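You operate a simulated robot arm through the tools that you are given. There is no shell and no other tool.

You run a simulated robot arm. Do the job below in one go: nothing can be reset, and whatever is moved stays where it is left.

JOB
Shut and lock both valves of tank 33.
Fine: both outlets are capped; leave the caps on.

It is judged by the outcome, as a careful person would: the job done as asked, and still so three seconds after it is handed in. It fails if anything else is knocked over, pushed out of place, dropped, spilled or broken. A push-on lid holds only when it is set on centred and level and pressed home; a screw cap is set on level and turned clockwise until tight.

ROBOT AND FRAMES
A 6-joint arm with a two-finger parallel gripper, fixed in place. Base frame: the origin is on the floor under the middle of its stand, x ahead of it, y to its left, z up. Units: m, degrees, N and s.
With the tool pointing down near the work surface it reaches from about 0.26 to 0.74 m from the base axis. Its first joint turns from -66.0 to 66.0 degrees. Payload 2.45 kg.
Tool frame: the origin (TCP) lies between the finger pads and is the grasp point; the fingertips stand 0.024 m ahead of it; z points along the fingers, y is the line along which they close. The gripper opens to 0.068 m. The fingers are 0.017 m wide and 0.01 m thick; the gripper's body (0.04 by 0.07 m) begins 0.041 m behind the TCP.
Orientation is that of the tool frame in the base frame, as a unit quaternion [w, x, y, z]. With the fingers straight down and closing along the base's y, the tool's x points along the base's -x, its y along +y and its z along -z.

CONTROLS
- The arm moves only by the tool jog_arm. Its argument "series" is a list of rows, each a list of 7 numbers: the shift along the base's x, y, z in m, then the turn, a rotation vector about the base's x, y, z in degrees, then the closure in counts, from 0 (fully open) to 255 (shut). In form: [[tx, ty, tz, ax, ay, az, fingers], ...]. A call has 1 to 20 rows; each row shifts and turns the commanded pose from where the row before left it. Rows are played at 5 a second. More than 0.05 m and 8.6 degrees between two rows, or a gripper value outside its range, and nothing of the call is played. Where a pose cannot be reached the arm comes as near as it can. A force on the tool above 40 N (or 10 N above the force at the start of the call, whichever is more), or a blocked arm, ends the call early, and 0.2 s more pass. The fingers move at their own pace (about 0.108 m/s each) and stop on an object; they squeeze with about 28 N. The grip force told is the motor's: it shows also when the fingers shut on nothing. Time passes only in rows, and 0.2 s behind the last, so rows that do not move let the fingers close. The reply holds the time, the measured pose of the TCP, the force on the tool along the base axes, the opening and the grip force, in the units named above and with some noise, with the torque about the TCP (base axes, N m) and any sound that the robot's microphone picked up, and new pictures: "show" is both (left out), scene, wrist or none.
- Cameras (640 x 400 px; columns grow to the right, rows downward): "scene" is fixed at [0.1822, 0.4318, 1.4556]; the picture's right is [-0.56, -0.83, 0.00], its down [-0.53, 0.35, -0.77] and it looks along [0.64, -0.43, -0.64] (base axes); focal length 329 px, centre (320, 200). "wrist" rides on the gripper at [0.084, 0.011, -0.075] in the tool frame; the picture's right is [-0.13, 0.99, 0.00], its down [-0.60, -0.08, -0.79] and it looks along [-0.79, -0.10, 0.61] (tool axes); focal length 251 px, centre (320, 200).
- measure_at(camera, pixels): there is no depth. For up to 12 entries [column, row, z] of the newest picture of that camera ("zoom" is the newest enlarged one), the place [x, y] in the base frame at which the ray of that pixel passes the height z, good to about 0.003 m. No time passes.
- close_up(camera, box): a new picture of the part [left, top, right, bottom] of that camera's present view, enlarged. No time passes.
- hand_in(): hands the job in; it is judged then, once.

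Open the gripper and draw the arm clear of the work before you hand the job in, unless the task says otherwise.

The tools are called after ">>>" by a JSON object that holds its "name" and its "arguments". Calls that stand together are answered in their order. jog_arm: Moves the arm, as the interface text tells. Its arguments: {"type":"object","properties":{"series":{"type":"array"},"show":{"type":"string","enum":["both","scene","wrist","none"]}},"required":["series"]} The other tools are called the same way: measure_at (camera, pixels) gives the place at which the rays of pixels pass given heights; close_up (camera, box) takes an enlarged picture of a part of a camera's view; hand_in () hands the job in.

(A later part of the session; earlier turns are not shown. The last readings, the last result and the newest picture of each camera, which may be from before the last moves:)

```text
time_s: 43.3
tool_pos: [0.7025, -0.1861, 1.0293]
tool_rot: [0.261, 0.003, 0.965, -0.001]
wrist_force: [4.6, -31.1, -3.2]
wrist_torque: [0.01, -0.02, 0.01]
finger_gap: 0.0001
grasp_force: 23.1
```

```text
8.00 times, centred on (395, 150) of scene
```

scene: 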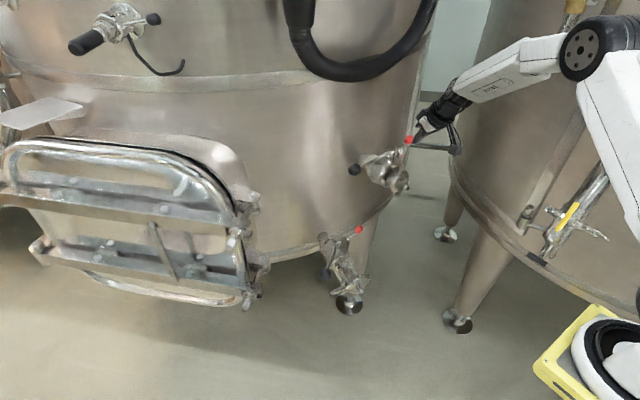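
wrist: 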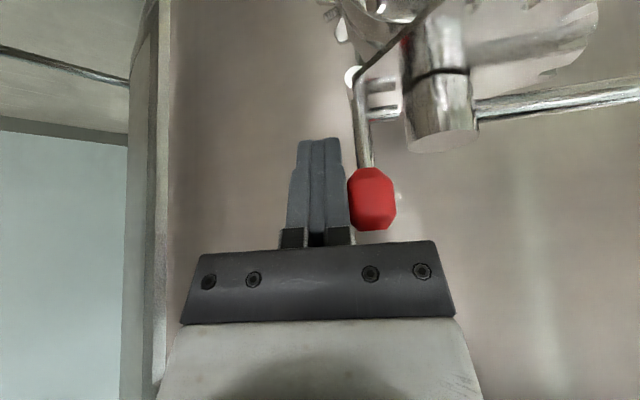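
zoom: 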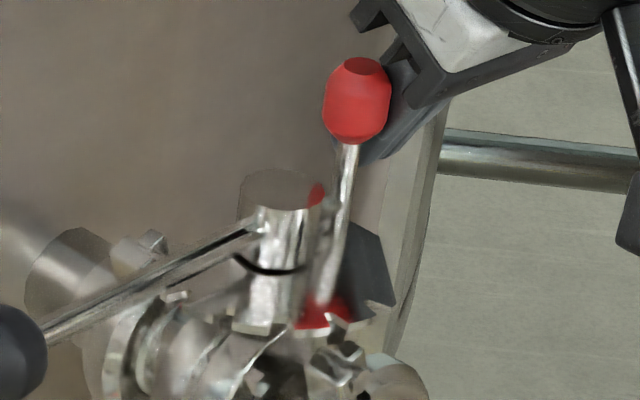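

A 2 mm gap remains between peg and hub hole at this stop. I back the finger off to see whether the rod stays up, and then look from another angle at the alignment of peg and hole.

>>> {"name": "jog_arm", "arguments": {"series": [[0, -0.008, 0, 0, 0, 0, 255], [0, -0.015, 0, 0, 0, 0, 255], [-0.01, -0.02, 0.01, 0, 0, 0, 255], [-0.02, -0.02, 0.02, 0, 0, 0, 255], [0, 0, 0, 0, 0, 0, 255]]}}

>>> {"name": "close_up", "arguments": {"camera": "wrist", "box": [380, 40, 560, 200]}}

```text
time_s: 44.5
tool_pos: [0.67, -0.2452, 1.0583]
tool_rot: [0.259, 0.0, 0.966, 0.001]
wrist_force: [-0.1, 0.2, -0.2]
wrist_torque: [0.02, 0.04, -0.04]
finger_gap: 0.0
grasp_force: 23.2
```

scene: 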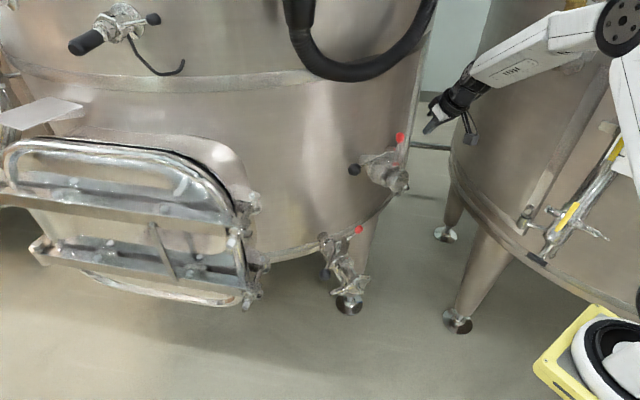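
wrist: 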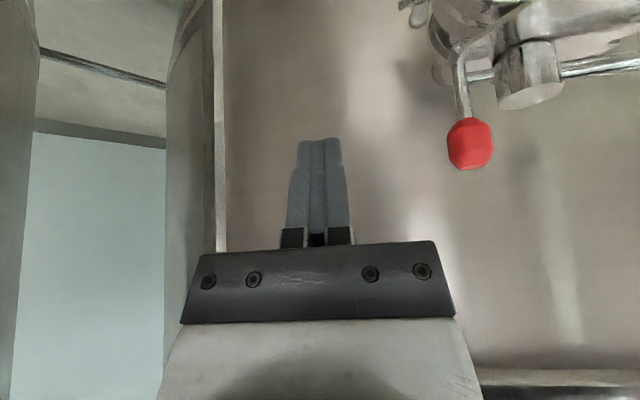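

```text
2.50 times, centred on (470, 120) of wrist
```

zoom: 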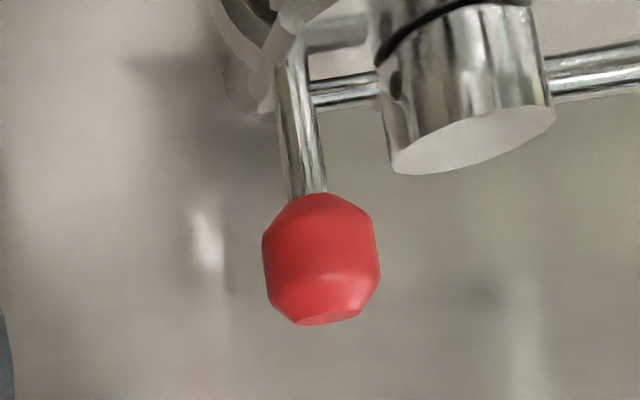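

The rod stays up by itself, but here the hub's hole appears just camera-side (-x) of the peg's end at (378–395,90), so the hole may be slightly rotated past the peg. I measure the handle's exact angle in the scene.

>>> {"name": "close_up", "arguments": {"camera": "scene", "box": [340, 120, 420, 200]}}

>>> {"name": "close_up", "arguments": {"camera": "wrist", "box": [450, 30, 530, 100]}}

```text
5.00 times, centred on (380, 160) of scene
```

zoom: 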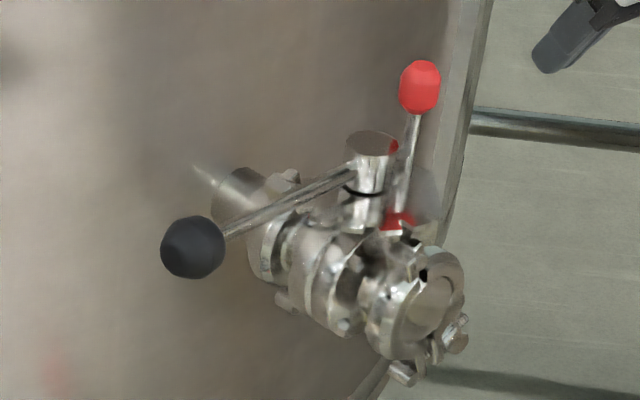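

```text
5.71 times, centred on (490, 65) of wrist
```

zoom: 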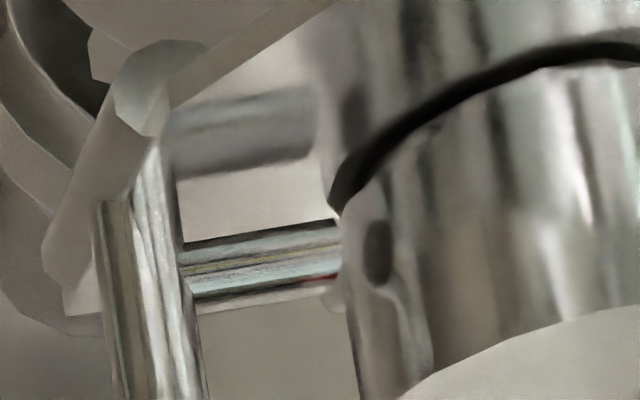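

I measure knob, hub top and latch foot with the scene camera at their known heights to compare the handle's and latch's directions.

>>> {"name": "measure_at", "arguments": {"camera": "scene", "pixels": [[354.6, 169.4, 1.008], [390.4, 149, 1.016], [400, 137.5, 1.045], [397.5, 156, 0.995]]}}

>>> {"name": "measure_at", "arguments": {"camera": "wrist", "pixels": [[529, 94, 1.016], [470, 143, 1.042], [466, 115, 1.02], [635, 65, 1.006], [566, 72, 1.006]]}}

```text
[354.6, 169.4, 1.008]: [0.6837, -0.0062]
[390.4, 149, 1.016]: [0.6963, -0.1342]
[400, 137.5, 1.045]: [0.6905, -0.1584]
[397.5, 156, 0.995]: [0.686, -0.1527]
```

```text
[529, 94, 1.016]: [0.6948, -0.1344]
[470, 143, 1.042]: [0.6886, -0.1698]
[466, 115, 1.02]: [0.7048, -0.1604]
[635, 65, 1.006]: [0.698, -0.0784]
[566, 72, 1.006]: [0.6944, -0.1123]
```

The handle sits at 95.5°, and the latch's direction is about -84°, i.e. opposite the handle as wanted, but the peg still stands about 2–3 mm off the hub. I measure the hole and peg-end rays in this view to judge their alignment more precisely.

>>> {"name": "measure_at", "arguments": {"camera": "wrist", "pixels": [[500.2, 73.8, 1.0], [500.2, 73.8, 1.004], [494, 74.6, 1.0], [494, 74.6, 1.004], [466, 76.4, 1.0], [466, 76.4, 1.004], [494.2, 78, 1.0], [494.2, 78, 1.004], [560, 72, 1.0], [560, 72, 1.004]]}}

>>> {"name": "close_up", "arguments": {"camera": "wrist", "box": [480, 50, 520, 90]}}

```text
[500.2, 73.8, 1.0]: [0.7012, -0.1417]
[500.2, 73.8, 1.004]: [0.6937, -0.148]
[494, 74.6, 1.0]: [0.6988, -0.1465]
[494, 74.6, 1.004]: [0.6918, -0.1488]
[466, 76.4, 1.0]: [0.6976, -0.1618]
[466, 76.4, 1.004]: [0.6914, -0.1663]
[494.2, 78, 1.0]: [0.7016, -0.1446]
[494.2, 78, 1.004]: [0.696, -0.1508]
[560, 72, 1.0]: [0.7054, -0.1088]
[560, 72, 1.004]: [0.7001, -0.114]
```

```text
10.00 times, centred on (500, 70) of wrist
```

zoom: 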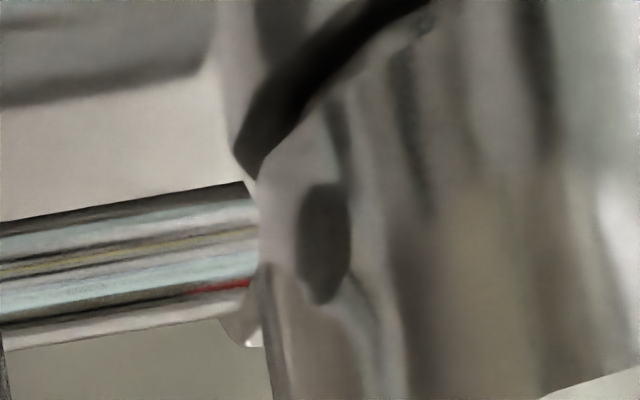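

The dark spot on the hub shifts with the camera position, so it is just a reflection of the peg; the latch is at a firm stop with the peg facing the hub. To find out whether that really locks it, I will nudge the handle gently toward open; first I check the room between handle and tank wall.

>>> {"name": "measure_at", "arguments": {"camera": "scene", "pixels": [[364, 153.6, 0.955], [361.6, 159, 0.94], [366, 165, 0.94], [359, 157, 0.94]]}}

>>> {"name": "close_up", "arguments": {"camera": "scene", "box": [335, 130, 405, 200]}}

```text
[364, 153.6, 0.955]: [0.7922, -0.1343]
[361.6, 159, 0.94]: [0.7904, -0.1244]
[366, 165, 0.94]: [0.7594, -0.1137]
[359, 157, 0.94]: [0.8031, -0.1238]
```

```text
5.71 times, centred on (370, 165) of scene
```

zoom: 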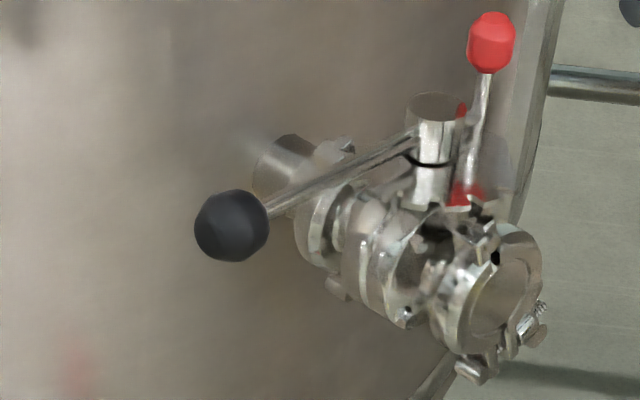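

The wall is at about x 0.79 there, leaving roughly 9 cm behind the handle. I move over and around to hover behind the handle (+x side) near (0.725,-0.025,1.11).

>>> {"name": "jog_arm", "arguments": {"series": [[-0.025, 0, 0.025, 0, 0, 0, 255], [-0.025, 0.02, 0.03, 0, 0, 0, 255], [0, 0.04, 0, 0, 0, 0, 255], [0, 0.04, 0, 0, 0, 0, 255], [0, 0.04, 0, 0, 0, 0, 255], [0, 0.04, 0, 0, 0, 0, 255], [0, 0.04, 0, 0, 0, 0, 255], [0.035, 0, 0, 0, 0, 0, 255], [0.035, 0, 0, 0, 0, 0, 255], [0.035, 0, 0, 0, 0, 0, 255], [0, 0, 0, 0, 0, 0, 255]]}}

```text
time_s: 46.9
tool_pos: [0.7234, -0.0263, 1.1056]
tool_rot: [0.25, 0.002, 0.968, 0.001]
wrist_force: [-0.9, -1.1, -3.3]
wrist_torque: [0.08, -0.24, 0.03]
finger_gap: 0.0001
grasp_force: 23.9
stopped in row 11: the force on the tool passed its limit at 87 N (the readings are from after the stop); the commanded pose is now the measured one
```

scene: 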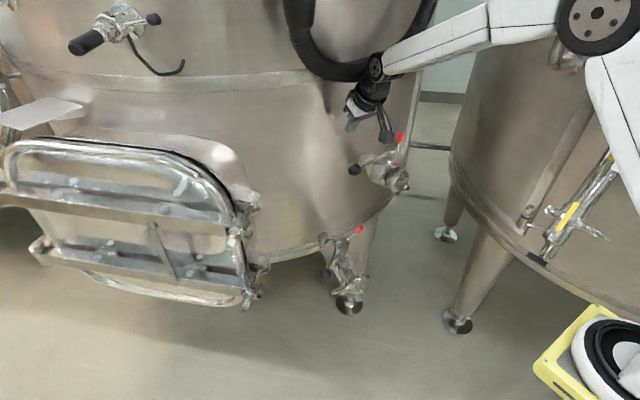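
wrist: 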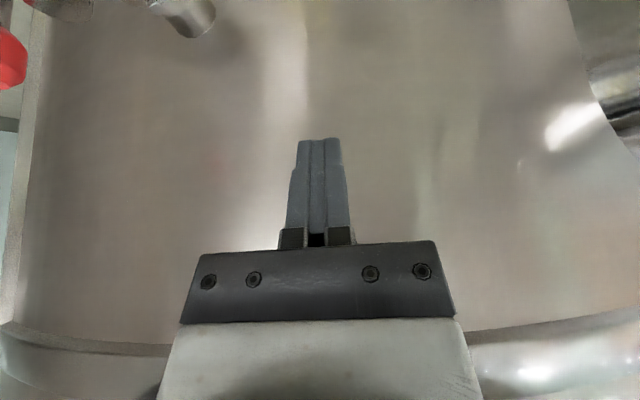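

The stop came with 87 N while moving forward; in the scene the wrist is right by the hanging hose at (370,70). I back off toward the robot at once and inspect.

>>> {"name": "jog_arm", "arguments": {"series": [[-0.01, 0, -0.005, 0, 0, 0, 255], [-0.02, 0, -0.01, 0, 0, 0, 255], [-0.03, 0, -0.01, 0, 0, 0, 255], [-0.03, 0, 0, 0, 0, 0, 255], [0, 0, 0, 0, 0, 0, 255]]}}

>>> {"name": "close_up", "arguments": {"camera": "scene", "box": [270, 0, 450, 120]}}

```text
time_s: 48.0
tool_pos: [0.6335, -0.0266, 1.0802]
tool_rot: [0.251, 0.001, 0.968, 0.002]
wrist_force: [1.2, 0.0, -0.7]
wrist_torque: [-0.01, 0.03, 0.0]
finger_gap: 0.0
grasp_force: 23.8
```

scene: 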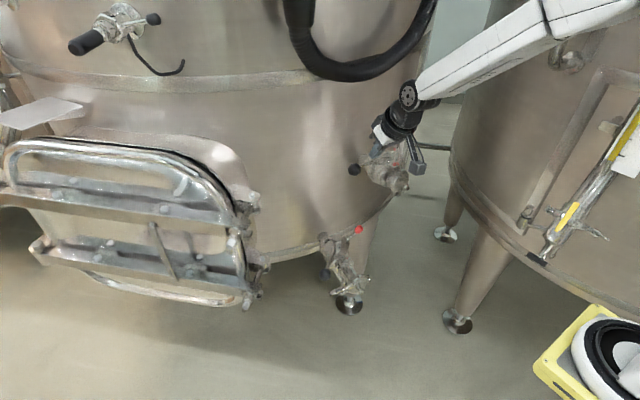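
wrist: 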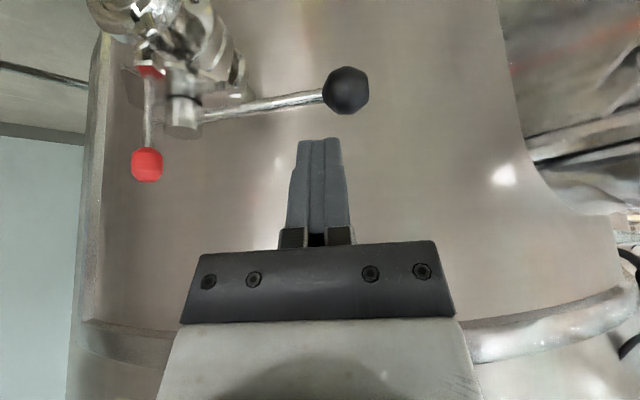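

```text
3.33 times, centred on (360, 60) of scene
```

zoom: 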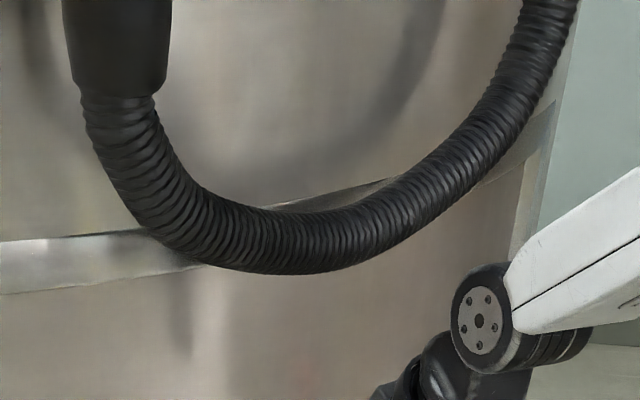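

The hose and everything else look unchanged, and the picture shows V1's red rod upright at (147,120) with the handle across. I leave V1 for now and go back and down (tool vertical again) to work on V2, where I can inspect the hub before throwing its latch.

>>> {"name": "jog_arm", "arguments": {"series": [[-0.035, 0.005, 0, 0, 7.5, 0, 255], [-0.035, 0.005, 0, 0, 7.5, 0, 255], [-0.035, 0.005, 0, 0, 7.5, 0, 255], [-0.03, 0.005, 0, 0, 6.5, 0, 255], [0, 0.015, -0.045, 0, 0, 0, 255], [0, 0.015, -0.045, 0, 0, 0, 255], [0, 0.015, -0.045, 0, 0, 0, 255], [0, 0.015, -0.045, 0, 0, 0, 255], [0, 0, 0, 0, 0, 0, 255]]}}

```text
time_s: 50.0
tool_pos: [0.4989, 0.0555, 0.9004]
tool_rot: [0.001, 0.002, 1.0, 0.002]
wrist_force: [0.2, -0.1, -0.9]
wrist_torque: [-0.01, 0.0, 0.04]
finger_gap: 0.0001
grasp_force: 23.3
```

scene: 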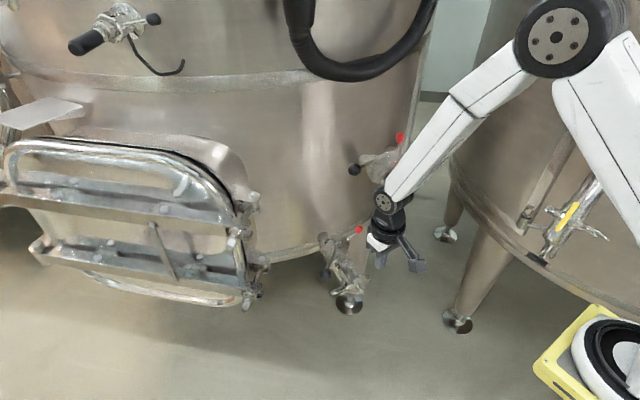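
wrist: 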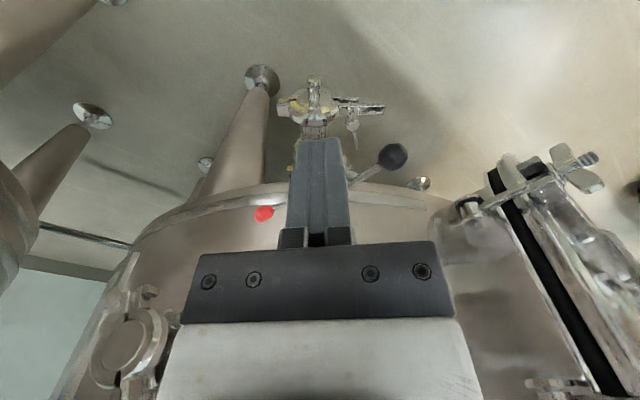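

V2's knob shows at (394,157), its red knob at (264,213), and the door hardware is well to the right at (560,200). I re-measure these for the push.

>>> {"name": "measure_at", "arguments": {"camera": "wrist", "pixels": [[394, 157, 0.76], [394, 157, 0.77], [394, 157, 0.78], [264, 213, 0.77], [264, 213, 0.78], [264, 213, 0.79], [520, 170, 0.85], [460, 205, 0.85]]}}

>>> {"name": "measure_at", "arguments": {"camera": "scene", "pixels": [[325, 274.5, 0.76], [325, 274.5, 0.77], [358.75, 229.25, 0.775], [358.75, 229.25, 0.785], [337, 238, 0.775], [337, 238, 0.785]]}}

>>> {"name": "close_up", "arguments": {"camera": "scene", "box": [300, 215, 380, 315]}}

```text
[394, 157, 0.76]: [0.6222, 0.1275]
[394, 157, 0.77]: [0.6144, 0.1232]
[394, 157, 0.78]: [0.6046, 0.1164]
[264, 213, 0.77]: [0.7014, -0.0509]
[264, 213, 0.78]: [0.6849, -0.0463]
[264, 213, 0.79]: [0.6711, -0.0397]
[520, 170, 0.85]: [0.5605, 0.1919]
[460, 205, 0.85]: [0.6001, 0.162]
```

```text
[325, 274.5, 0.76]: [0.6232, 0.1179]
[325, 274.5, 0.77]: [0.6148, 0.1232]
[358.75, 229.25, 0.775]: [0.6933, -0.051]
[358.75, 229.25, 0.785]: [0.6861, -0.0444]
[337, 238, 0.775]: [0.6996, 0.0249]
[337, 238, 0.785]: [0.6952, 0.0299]
```

```text
4.00 times, centred on (340, 265) of scene
```

zoom: 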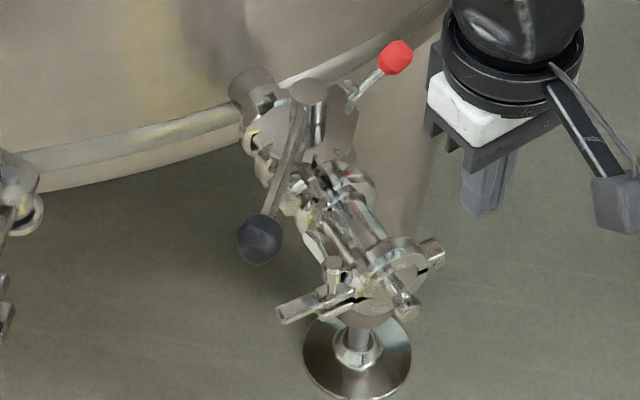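

V2's knob is at (0.615,0.123,0.770), its hub at about (0.698,0.0265), handle near 131°. I lower the closed fingers to the -x/-y side of its rod at about (0.60,0.075,0.782), well above the clamp.

>>> {"name": "jog_arm", "arguments": {"series": [[0.02, 0.005, -0.035, 0, 0, 0, 255], [0.02, 0.005, -0.035, 0, 0, 0, 255], [0.02, 0.005, -0.03, 0, 0, 0, 255], [0.02, 0.005, -0.018, 0, 0, 0, 255], [0.02, 0, 0, 0, 0, 0, 255], [0, 0, 0, 0, 0, 0, 255]]}}

```text
time_s: 51.5
tool_pos: [0.5992, 0.0741, 0.7824]
tool_rot: [0.001, 0.001, 1.0, 0.001]
wrist_force: [-1.2, 0.2, 0.3]
wrist_torque: [0.03, 0.01, -0.02]
finger_gap: 0.0001
grasp_force: 22.9
```

scene: 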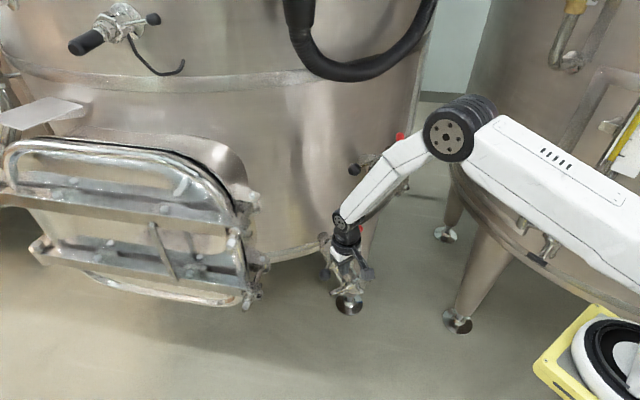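
wrist: 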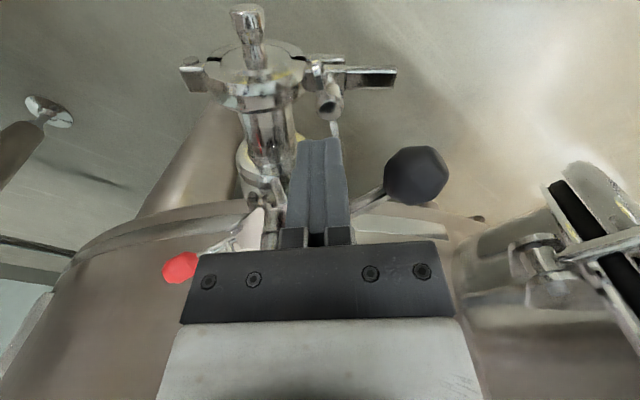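

The finger at (320,190) stands between V2's pipe and the handle (knob at (415,175)). I push along the arc about V2's hub, first part of the turn.

>>> {"name": "jog_arm", "arguments": {"series": [[0.0131, 0.0056, 0, 0, 0, 0, 255], [0.0132, 0.0057, 0, 0, 0, 0, 255], [0.007, 0.0076, 0, 0, 0, 0, 255], [0.0061, 0.0054, 0, 0, 0, 0, 255], [0.0065, 0.0049, 0, 0, 0, 0, 255], [0.0068, 0.0044, 0, 0, 0, 0, 255], [0, 0, 0, 0, 0, 0, 255]]}}

```text
time_s: 53.0
tool_pos: [0.6515, 0.1093, 0.7832]
tool_rot: [0.001, 0.0, 1.0, 0.001]
wrist_force: [-1.4, -3.2, -1.4]
wrist_torque: [-0.06, 0.03, -0.03]
finger_gap: 0.0
grasp_force: 23.0
```

scene: 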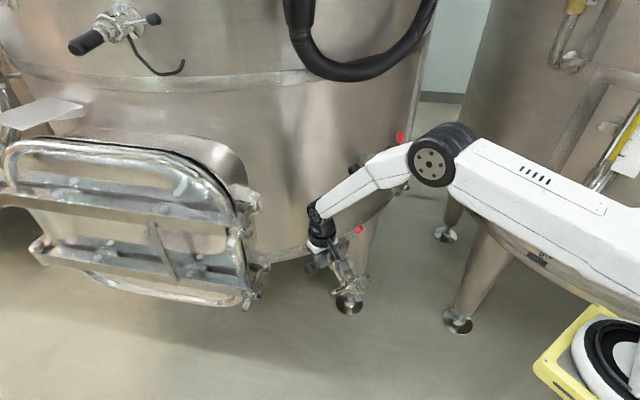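
wrist: 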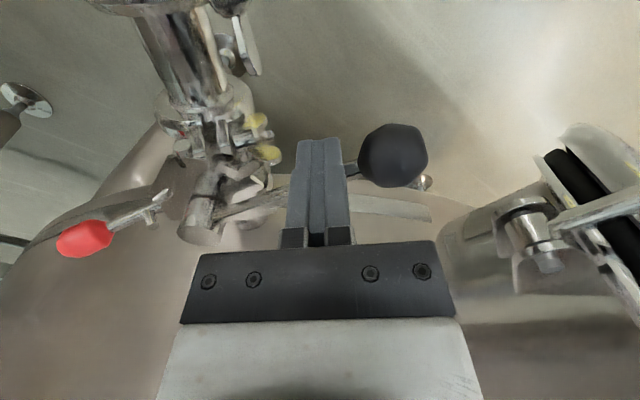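

V2's handle follows with about 3 N and the finger stays clear of the knob. I continue the arc.

>>> {"name": "jog_arm", "arguments": {"series": [[0.0073, 0.003, 0, 0, 0, 0, 255], [0.0075, 0.0022, 0, 0, 0, 0, 255], [0.0079, 0.0015, 0, 0, 0, 0, 255], [0, 0, 0, 0, 0, 0, 255]]}}

```text
time_s: 54.0
tool_pos: [0.6735, 0.1158, 0.7824]
tool_rot: [0.002, 0.001, 1.0, 0.001]
wrist_force: [-2.3, 0.6, -0.9]
wrist_torque: [-0.01, 0.06, -0.01]
finger_gap: 0.0
grasp_force: 23.6
```

scene: 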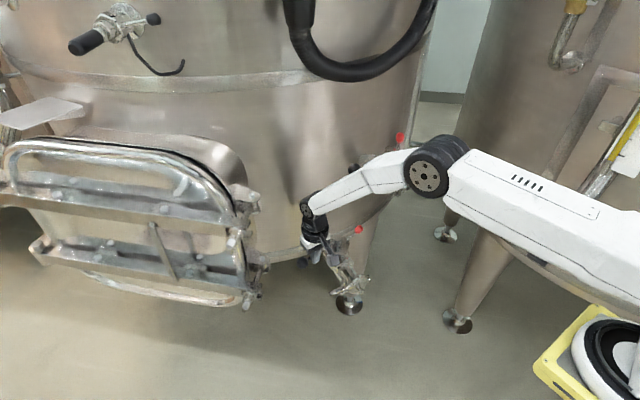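
wrist: 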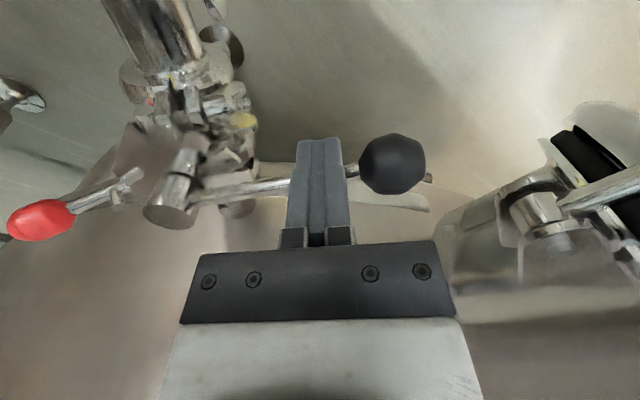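

The handle is near 95° and still turns freely (2.3 N). I continue in small +x steps until the stop is felt.

>>> {"name": "jog_arm", "arguments": {"series": [[0.006, 0.0005, 0, 0, 0, 0, 255], [0.005, 0.0005, 0, 0, 0, 0, 255], [0.005, 0, 0, 0, 0, 0, 255], [0, 0, 0, 0, 0, 0, 255]]}}

```text
time_s: 55.0
tool_pos: [0.6886, 0.1145, 0.7832]
tool_rot: [0.001, 0.001, 1.0, 0.002]
wrist_force: [-3.8, 0.4, -0.6]
wrist_torque: [0.05, 0.01, -0.01]
finger_gap: 0.0
grasp_force: 23.8
```

scene: 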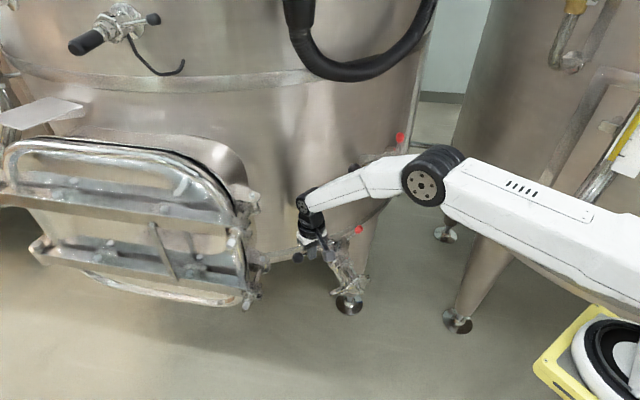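
wrist: 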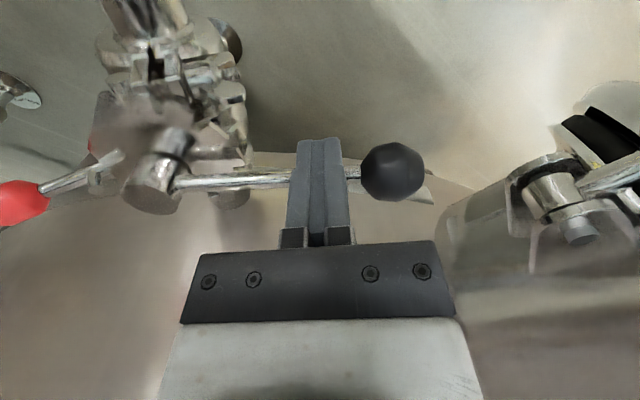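

The handle passes about 88° and still turns. I continue with 3 mm steps until the stop.

>>> {"name": "jog_arm", "arguments": {"series": [[0.003, 0, 0, 0, 0, 0, 255], [0.003, 0, 0, 0, 0, 0, 255], [0.003, -0.0005, 0, 0, 0, 0, 255], [0, 0, 0, 0, 0, 0, 255]], "show": "wrist"}}

```text
time_s: 56.0
tool_pos: [0.6954, 0.1166, 0.7815]
tool_rot: [-0.003, 0.001, 1.0, 0.002]
wrist_force: [-26.5, 3.9, 7.1]
wrist_torque: [-0.01, 0.33, -0.05]
finger_gap: 0.0
grasp_force: 23.3
```

wrist: 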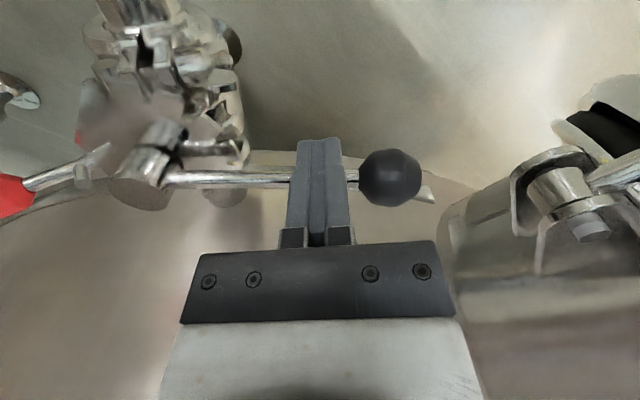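

A stop is reached at 26.5 N with V2's handle at about 83°, square to its pipe (~174°). I back away and rise, then swing to look at V2's hub and latch from the -y side.

>>> {"name": "jog_arm", "arguments": {"series": [[-0.01, 0, 0, 0, 0, 0, 255], [-0.02, 0, 0, 0, 0, 0, 255], [-0.03, -0.01, 0.02, 0, 0, 0, 255], [-0.03, -0.02, 0.03, 0, 0, 0, 255], [-0.03, -0.03, 0.02, 0, 0, 0, 255], [-0.01, -0.04, 0.01, 0, 0, 7, 255], [0, -0.045, 0, 0, 0, 8, 255], [0, -0.045, 0, 0, 0, 8, 255], [0, -0.04, 0, 0, 0, 8, 255], [0, 0, 0, 0, 0, 8, 255], [0, 0, 0, 0, 0, 0, 255]]}}

```text
time_s: 58.5
tool_pos: [0.5673, -0.1145, 0.8642]
tool_rot: [0.0, -0.332, 0.943, 0.002]
wrist_force: [-0.2, 0.3, -0.2]
wrist_torque: [0.0, -0.01, 0.02]
finger_gap: 0.0
grasp_force: 24.0
```

scene: 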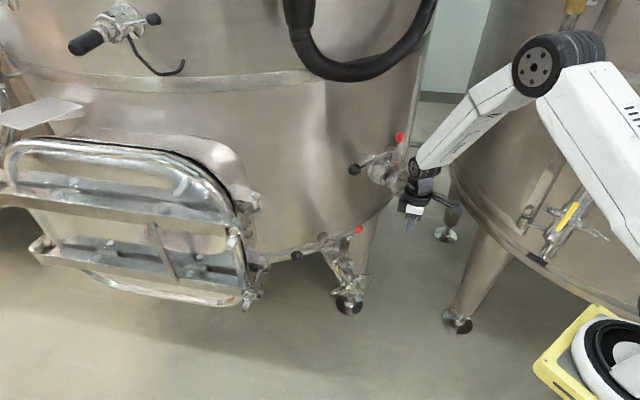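
wrist: 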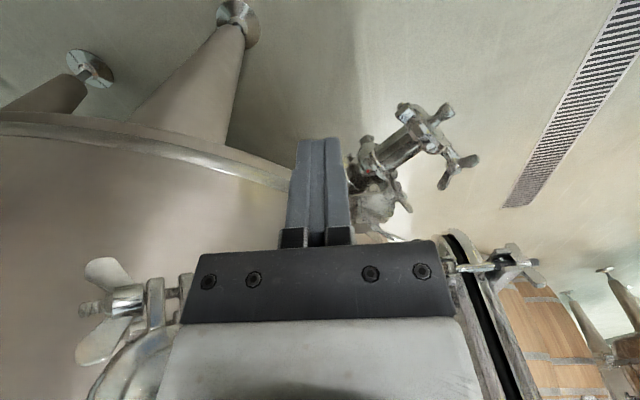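

V2's handle stays across its pipe (knob at (297,255) in the scene), but the finger hides the hub. I pull back from V1's cap and turn slightly so V2 comes clear of the finger.

>>> {"name": "jog_arm", "arguments": {"series": [[-0.03, 0, 0, 0, 0, -5, 255], [-0.03, 0, 0, 0, 0, -5, 255], [0, 0.01, 0.0, 0, 0, -5, 255], [0, 0, 0, 0, 0, 0, 255]], "show": "wrist"}}

>>> {"name": "close_up", "arguments": {"camera": "wrist", "box": [340, 120, 500, 250]}}

```text
time_s: 59.5
tool_pos: [0.5073, -0.1035, 0.8638]
tool_rot: [0.001, -0.207, 0.978, 0.002]
wrist_force: [-0.5, -0.7, -0.5]
wrist_torque: [0.0, 0.01, 0.0]
finger_gap: 0.0
grasp_force: 23.5
```

wrist: 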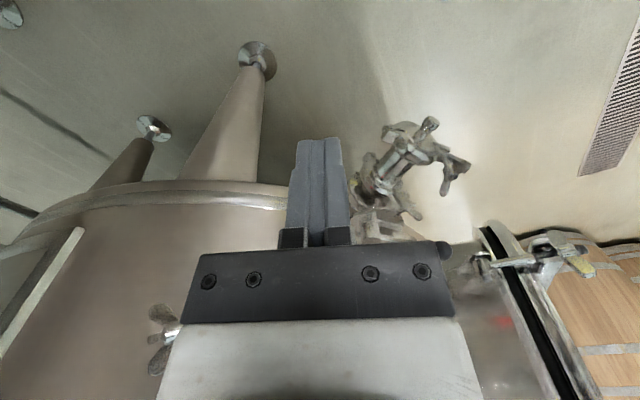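

```text
3.08 times, centred on (420, 185) of wrist
```

zoom: 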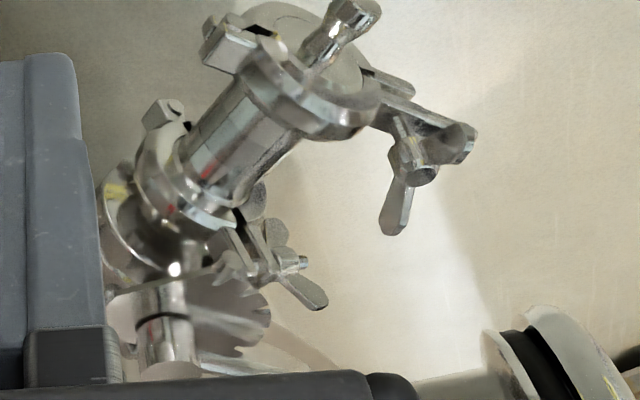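

The gripper still hides the hub, so I raise the hand 5 cm, which moves V2 up in the flipped picture.

>>> {"name": "jog_arm", "arguments": {"series": [[0, -0.01, 0.03, 0, 0, 0, 255], [0, -0.01, 0.03, 0, 0, 0, 255], [0, 0, 0, 0, 0, -5, 255], [0, 0, 0, 0, 0, 0, 255]], "show": "wrist"}}

>>> {"name": "close_up", "arguments": {"camera": "wrist", "box": [340, 110, 480, 240]}}

>>> {"name": "close_up", "arguments": {"camera": "wrist", "box": [345, 160, 425, 230]}}

```text
time_s: 60.5
tool_pos: [0.5074, -0.1245, 0.9236]
tool_rot: [0.0, -0.164, 0.986, 0.001]
wrist_force: [-0.2, 0.6, -0.9]
wrist_torque: [0.01, -0.01, 0.02]
finger_gap: 0.0001
grasp_force: 23.6
```

wrist: 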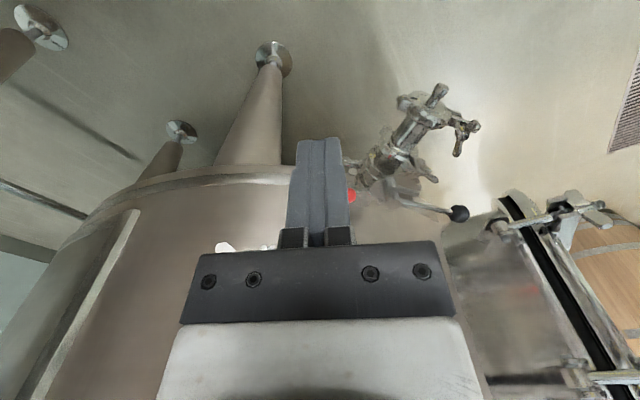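

```text
3.08 times, centred on (410, 175) of wrist
```

zoom: 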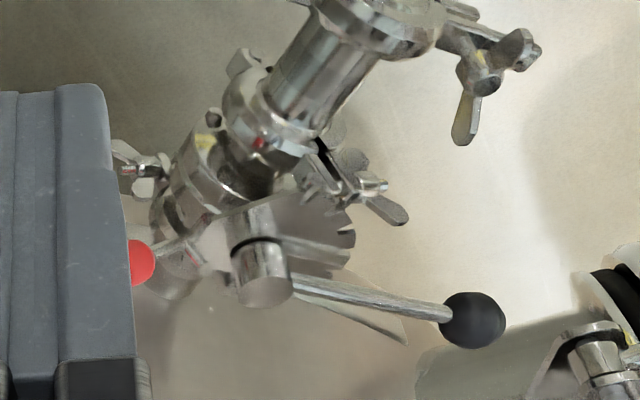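

```text
5.71 times, centred on (385, 195) of wrist
```

zoom: 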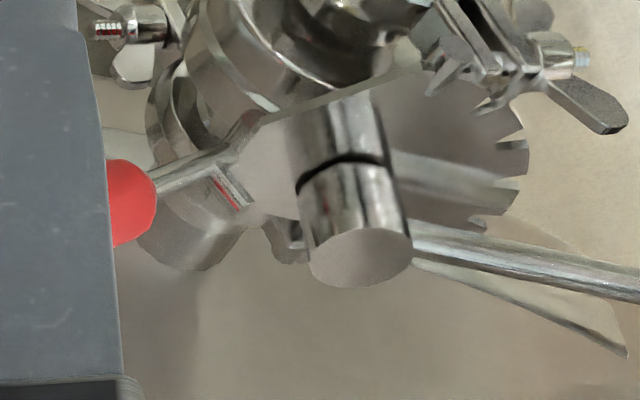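

V2's hub shows no pin hole either, so the latch simply swings up against its stop, as it did (with a snap) on V1. I now prepare the same move for V2, pitching the tool 50° forward so the hand passes below V1.

>>> {"name": "jog_arm", "arguments": {"series": [[-0.002, 0.005, -0.0148, 1.16, -7.07, -2.53, 255], [-0.001, 0.005, -0.0148, 1.16, -7.07, -2.53, 255], [-0.001, 0.005, -0.0148, 1.16, -7.07, -2.53, 255], [-0.001, 0.005, -0.0148, 1.16, -7.07, -2.53, 255], [-0.001, 0.005, -0.0148, 1.16, -7.07, -2.53, 255], [-0.001, 0.005, -0.0148, 1.16, -7.07, -2.53, 255], [0, 0.004, -0.0148, 1.16, -7.07, -2.53, 255], [0, 0, 0, 0, 0, 0, 255]]}}

```text
time_s: 62.2
tool_pos: [0.5249, -0.0971, 0.8588]
tool_rot: [0.349, -0.039, 0.935, 0.04]
wrist_force: [0.5, 0.3, 0.4]
wrist_torque: [-0.01, -0.02, -0.02]
finger_gap: 0.0001
grasp_force: 23.6
out of reach, approached as far as the arm can: row 2, 3, 4, 5, 7
```

scene: 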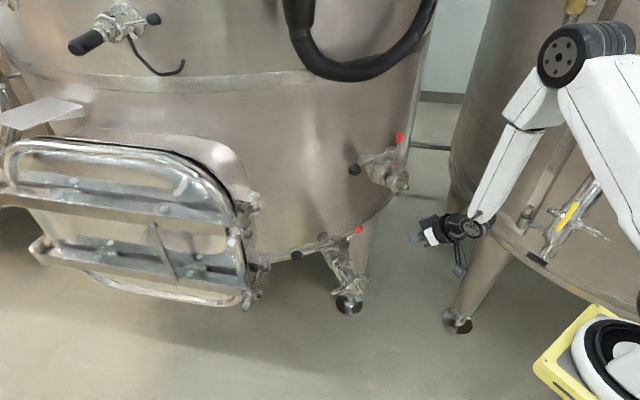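
wrist: 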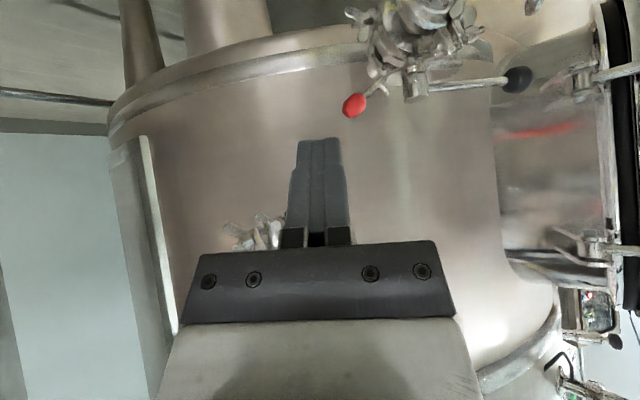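

The arm could not fold enough that close in (it stands at (0.525,-0.097,0.859), about 41° pitch). I move forward, where the pose should be reachable, staying short of V2 and under V1.

>>> {"name": "jog_arm", "arguments": {"series": [[0.03, 0, 0, 0, 0, 0, 255], [0.03, 0, 0, 0, 0, 0, 255], [0, 0, 0, 0, 0, 0, 255], [0, 0, 0, 0, 0, 0, 255]]}}

```text
time_s: 63.2
tool_pos: [0.585, -0.0961, 0.8592]
tool_rot: [0.354, -0.043, 0.934, 0.027]
wrist_force: [-0.9, 0.7, -1.5]
wrist_torque: [-0.03, -0.01, 0.02]
finger_gap: 0.0
grasp_force: 23.7
```

scene: 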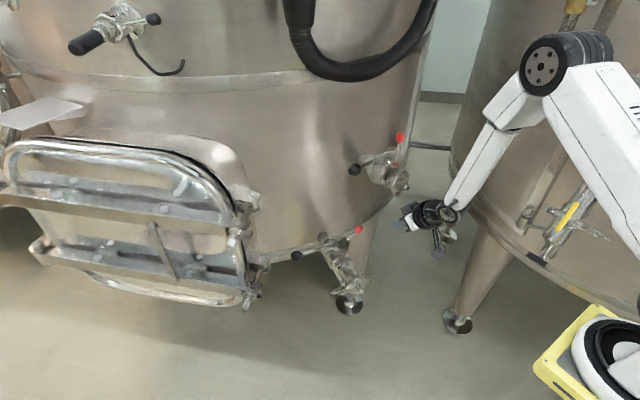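
wrist: 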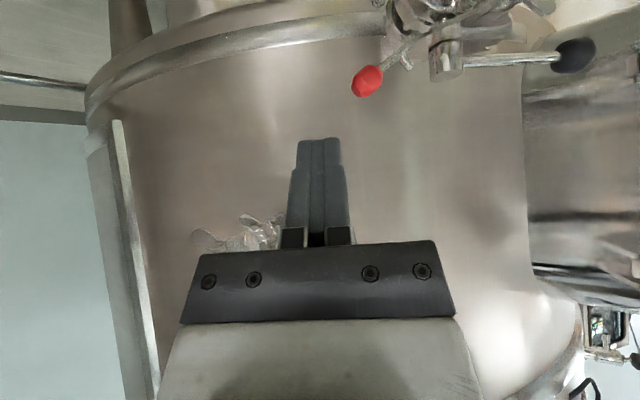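

The arm reached (0.585,-0.096,0.859) at about 41° pitch with a small yaw. I straighten the yaw and pitch further while easing forward and down, staying clear of V1's cap above.

>>> {"name": "jog_arm", "arguments": {"series": [[0.01, 0, -0.01, 0, -4.5, -3, 255], [0.01, 0, -0.015, 0, -4.5, -3, 255], [0.01, 0, -0.015, 0, 0, 0, 255], [0, 0, 0, 0, 0, 0, 255]], "show": "wrist"}}

```text
time_s: 64.2
tool_pos: [0.6297, -0.1078, 0.825]
tool_rot: [0.426, 0.005, 0.905, 0.012]
wrist_force: [0.4, 0.2, 0.3]
wrist_torque: [-0.02, -0.05, -0.04]
finger_gap: 0.0002
grasp_force: 23.6
out of reach, approached as far as the arm can: row 2, 3
```

wrist: 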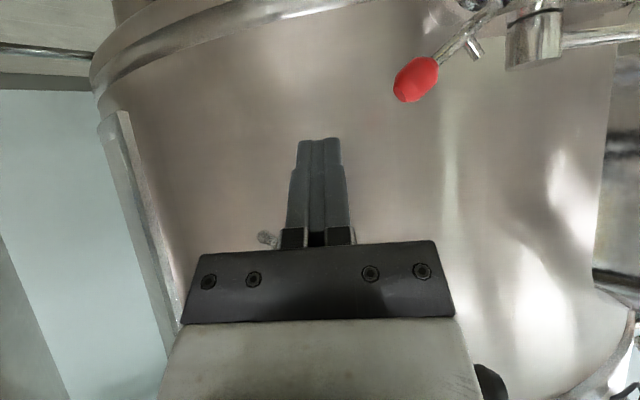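

The hand is now at 50° pitch under V1, with V2's red knob at (416,80). I ease forward and down to beside it at about (0.68,-0.10,0.795).

>>> {"name": "jog_arm", "arguments": {"series": [[0.012, 0.002, -0.008, 0, 0, 0, 255], [0.013, 0.002, -0.008, 0, 0, 0, 255], [0.013, 0.002, -0.007, 0, 0, 0, 255], [0.012, 0.001, -0.007, 0, 0, 0, 255], [0, 0, 0, 0, 0, 0, 255]]}}

```text
time_s: 65.5
tool_pos: [0.6791, -0.0999, 0.7957]
tool_rot: [0.427, 0.005, 0.904, 0.005]
wrist_force: [-0.1, 0.4, -0.5]
wrist_torque: [0.02, 0.03, -0.02]
finger_gap: 0.0001
grasp_force: 23.4
```

scene: 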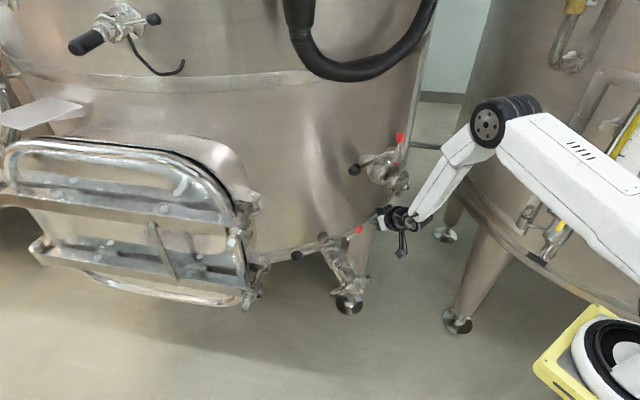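
wrist: 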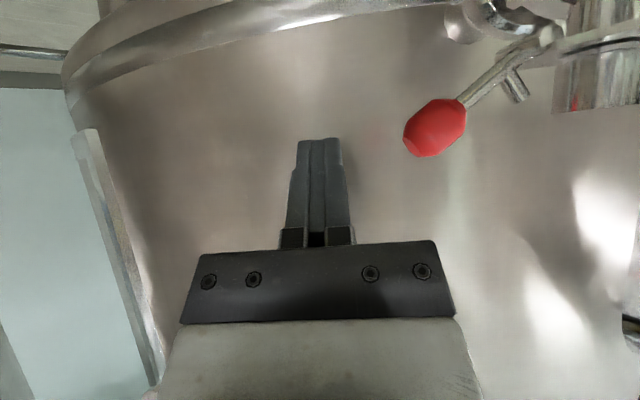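

Finger and knob are close in the picture (finger tip (320,140), knob (436,128)). I measure the knob's place from here to set the contact depth.

>>> {"name": "measure_at", "arguments": {"camera": "wrist", "pixels": [[436, 128, 0.77], [436, 128, 0.775], [436, 128, 0.78], [436, 128, 0.785], [523, 40, 0.752], [523, 40, 0.757]]}}

```text
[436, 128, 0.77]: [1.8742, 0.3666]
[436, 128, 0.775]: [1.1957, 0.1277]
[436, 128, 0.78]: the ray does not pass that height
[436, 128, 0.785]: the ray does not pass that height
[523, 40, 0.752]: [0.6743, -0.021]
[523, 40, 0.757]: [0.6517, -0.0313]
```

The camera is level with the knob, so I rely on the earlier fix (0.69,-0.048,0.778). I ease 6 mm further along the finger axis and push +y in small steps with a slight rise, as on V1.

>>> {"name": "jog_arm", "arguments": {"series": [[0.006, 0, -0.005, 0, 0, 0, 255], [0, 0.01, 0, 0, 0, 0, 255], [0, 0.01, 0, 0, 0, 0, 255], [0, 0.006, 0.001, 0, 0, 0, 255], [0, 0.006, 0.002, 0, 0, 0, 255], [0, 0, 0, 0, 0, 0, 255]], "show": "wrist"}}

```text
time_s: 66.8
tool_pos: [0.6835, -0.0777, 0.7935]
tool_rot: [0.425, 0.001, 0.905, 0.008]
wrist_force: [-0.3, 0.8, -0.6]
wrist_torque: [-0.03, -0.01, 0.0]
finger_gap: 0.0
grasp_force: 23.3
out of reach, approached as far as the arm can: row 4, 5
```

wrist: 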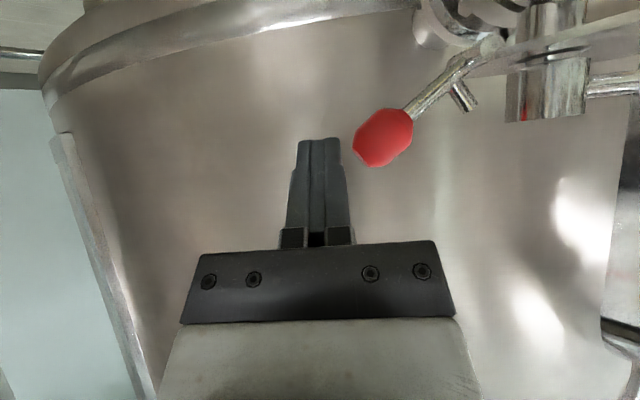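

The knob at (383,137) is now almost touching the finger's tip; the arm is at a fold limit, so I relax the pitch by a few degrees while continuing +y.

>>> {"name": "jog_arm", "arguments": {"series": [[0, 0.004, 0, 0, 3, 0, 255], [0, 0.006, 0.001, 0, 2, 0, 255], [0, 0.006, 0.002, 0, 0, 0, 255], [0, 0.006, 0.002, 0, 0, 0, 255], [0, 0, 0, 0, 0, 0, 255]], "show": "wrist"}}

```text
time_s: 68.0
tool_pos: [0.6826, -0.0656, 0.7993]
tool_rot: [0.386, 0.003, 0.922, 0.01]
wrist_force: [3.4, -3.8, 1.3]
wrist_torque: [-0.08, -0.07, -0.04]
finger_gap: 0.0
grasp_force: 23.4
out of reach, approached as far as the arm can: row 3, 4
```

wrist: 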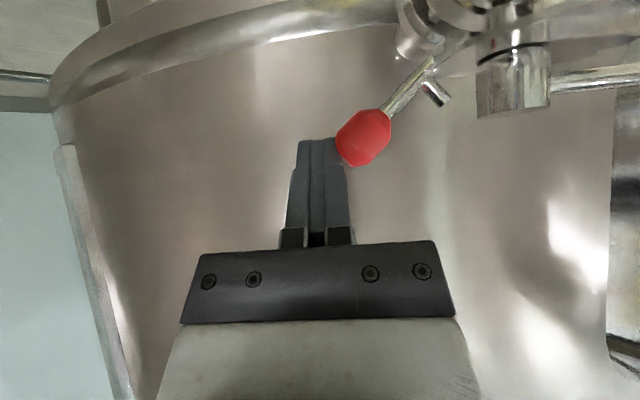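

The finger tip touches only the far lower side of the knob (force 3–4 N, knob at (363,137) in front of the tip). I back off, lower the hand about 1.5 cm with less pitch (36°) so that the middle of the finger meets the knob.

>>> {"name": "jog_arm", "arguments": {"series": [[0, -0.012, 0, 0, 0, 0, 255], [0, -0.004, 0, 0, 5, 0, 255], [-0.002, 0, -0.005, 0, 4.5, 0, 255], [-0.002, 0, -0.006, 0, 0, 0, 255], [0, 0, -0.004, 0, 0, 0, 255], [0, 0, 0, 0, 0, 0, 255]]}}

```text
time_s: 69.5
tool_pos: [0.6787, -0.0813, 0.7833]
tool_rot: [0.309, 0.005, 0.951, 0.004]
wrist_force: [0.1, 0.5, 0.3]
wrist_torque: [0.01, -0.01, 0.01]
finger_gap: 0.0001
grasp_force: 23.6
```

scene: 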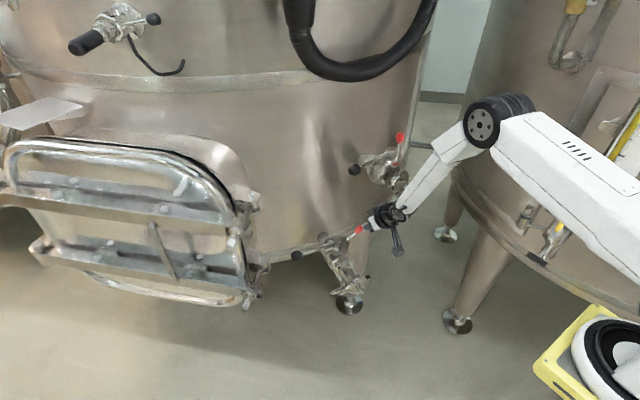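
wrist: 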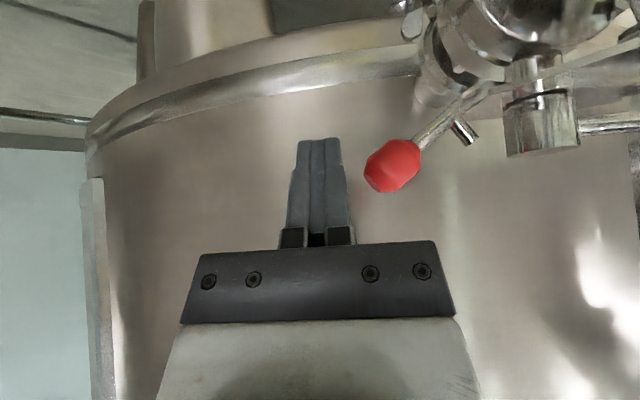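

Now the knob at (392,165) lies level with the middle of the finger. I push +y in small steps with slight rise.

>>> {"name": "jog_arm", "arguments": {"series": [[0, 0.008, 0, 0, 0, 0, 255], [0, 0.006, 0.001, 0, 0, 0, 255], [0, 0.006, 0.002, 0, 0, 0, 255], [0, 0.006, 0.002, 0, 0, 0, 255], [0, 0, 0, 0, 0, 0, 255]], "show": "wrist"}}

```text
time_s: 70.4
tool_pos: [0.6794, -0.063, 0.791]
tool_rot: [0.311, 0.011, 0.95, 0.003]
wrist_force: [-2.5, -5.8, 2.2]
wrist_torque: [0.01, 0.01, -0.05]
finger_gap: 0.0
grasp_force: 23.6
stopped in row 4: the force on the tool passed its limit at 45 N (the readings are from after the stop); the commanded pose is now the measured one
```

wrist: 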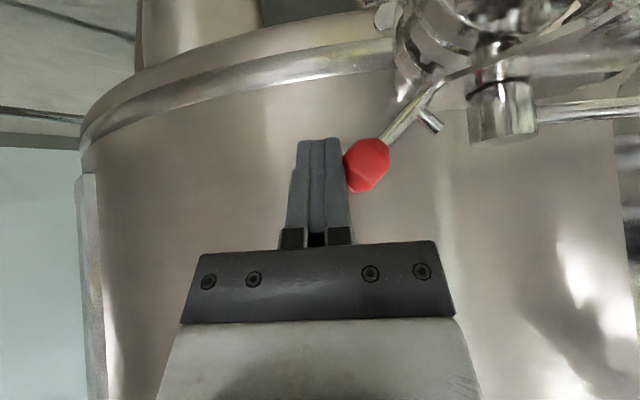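

A 45 N peak stopped the push, although the lever had moved up about 10° and only 6 N remain now. I look at the scene for what may have touched.

>>> {"name": "close_up", "arguments": {"camera": "scene", "box": [330, 120, 460, 270]}}

>>> {"name": "close_up", "arguments": {"camera": "wrist", "box": [330, 60, 560, 240]}}

```text
2.67 times, centred on (395, 195) of scene
```

zoom: 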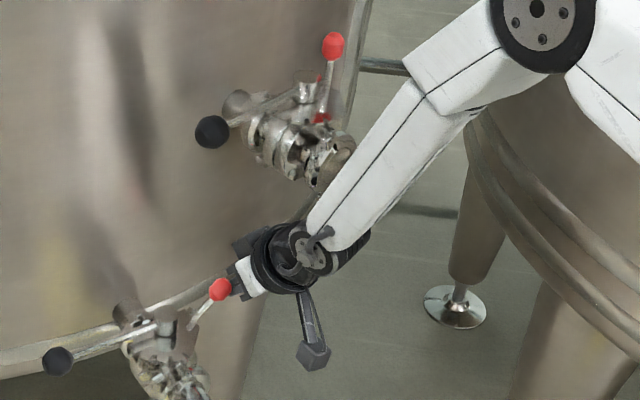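

```text
2.22 times, centred on (445, 150) of wrist
```

zoom: 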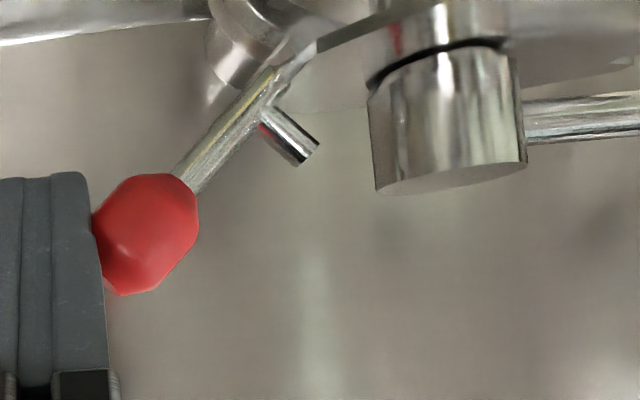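

The lever is at about 45° with the finger bearing on the knob's outer side, and V1 is untouched. I continue more gently, following the lever's arc with equal +y and +z steps of 3 mm.

>>> {"name": "jog_arm", "arguments": {"series": [[0, 0.003, 0.003, 0, 0, 0, 255], [0, 0.003, 0.003, 0, 0, 0, 255], [0, 0.003, 0.002, 0, 0, 0, 255], [0, 0, 0, 0, 0, 0, 255]], "show": "wrist"}}

```text
time_s: 71.4
tool_pos: [0.6788, -0.0532, 0.7972]
tool_rot: [0.31, 0.009, 0.951, 0.003]
wrist_force: [-0.6, 0.6, -0.3]
wrist_torque: [0.02, -0.02, -0.03]
finger_gap: 0.0001
grasp_force: 23.7
```

wrist: 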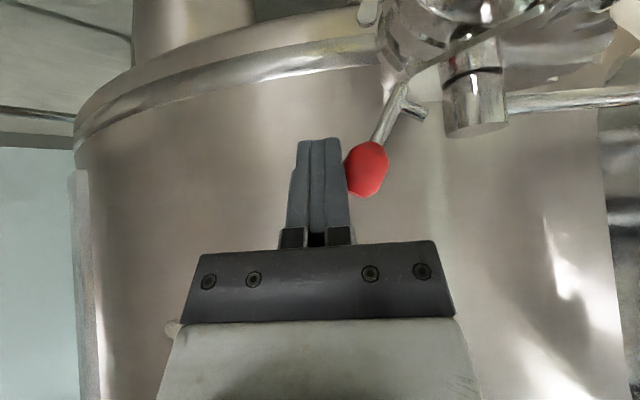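

The lever keeps rising with hardly any force. I continue to upright in small steps.

>>> {"name": "jog_arm", "arguments": {"series": [[0, 0.004, 0.002, 0, 0, 0, 255], [0, 0.004, 0.002, 0, 0, 0, 255], [0, 0.004, 0.001, 0, 0, 0, 255], [0, 0, 0, 0, 0, 0, 255]], "show": "wrist"}}

```text
time_s: 72.4
tool_pos: [0.6804, -0.0433, 0.8038]
tool_rot: [0.309, 0.009, 0.951, 0.008]
wrist_force: [-0.2, -0.4, 0.5]
wrist_torque: [0.0, -0.04, 0.02]
finger_gap: 0.0
grasp_force: 23.7
```

wrist: 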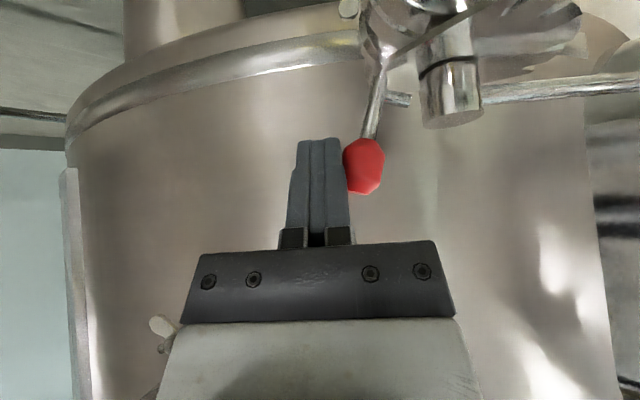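

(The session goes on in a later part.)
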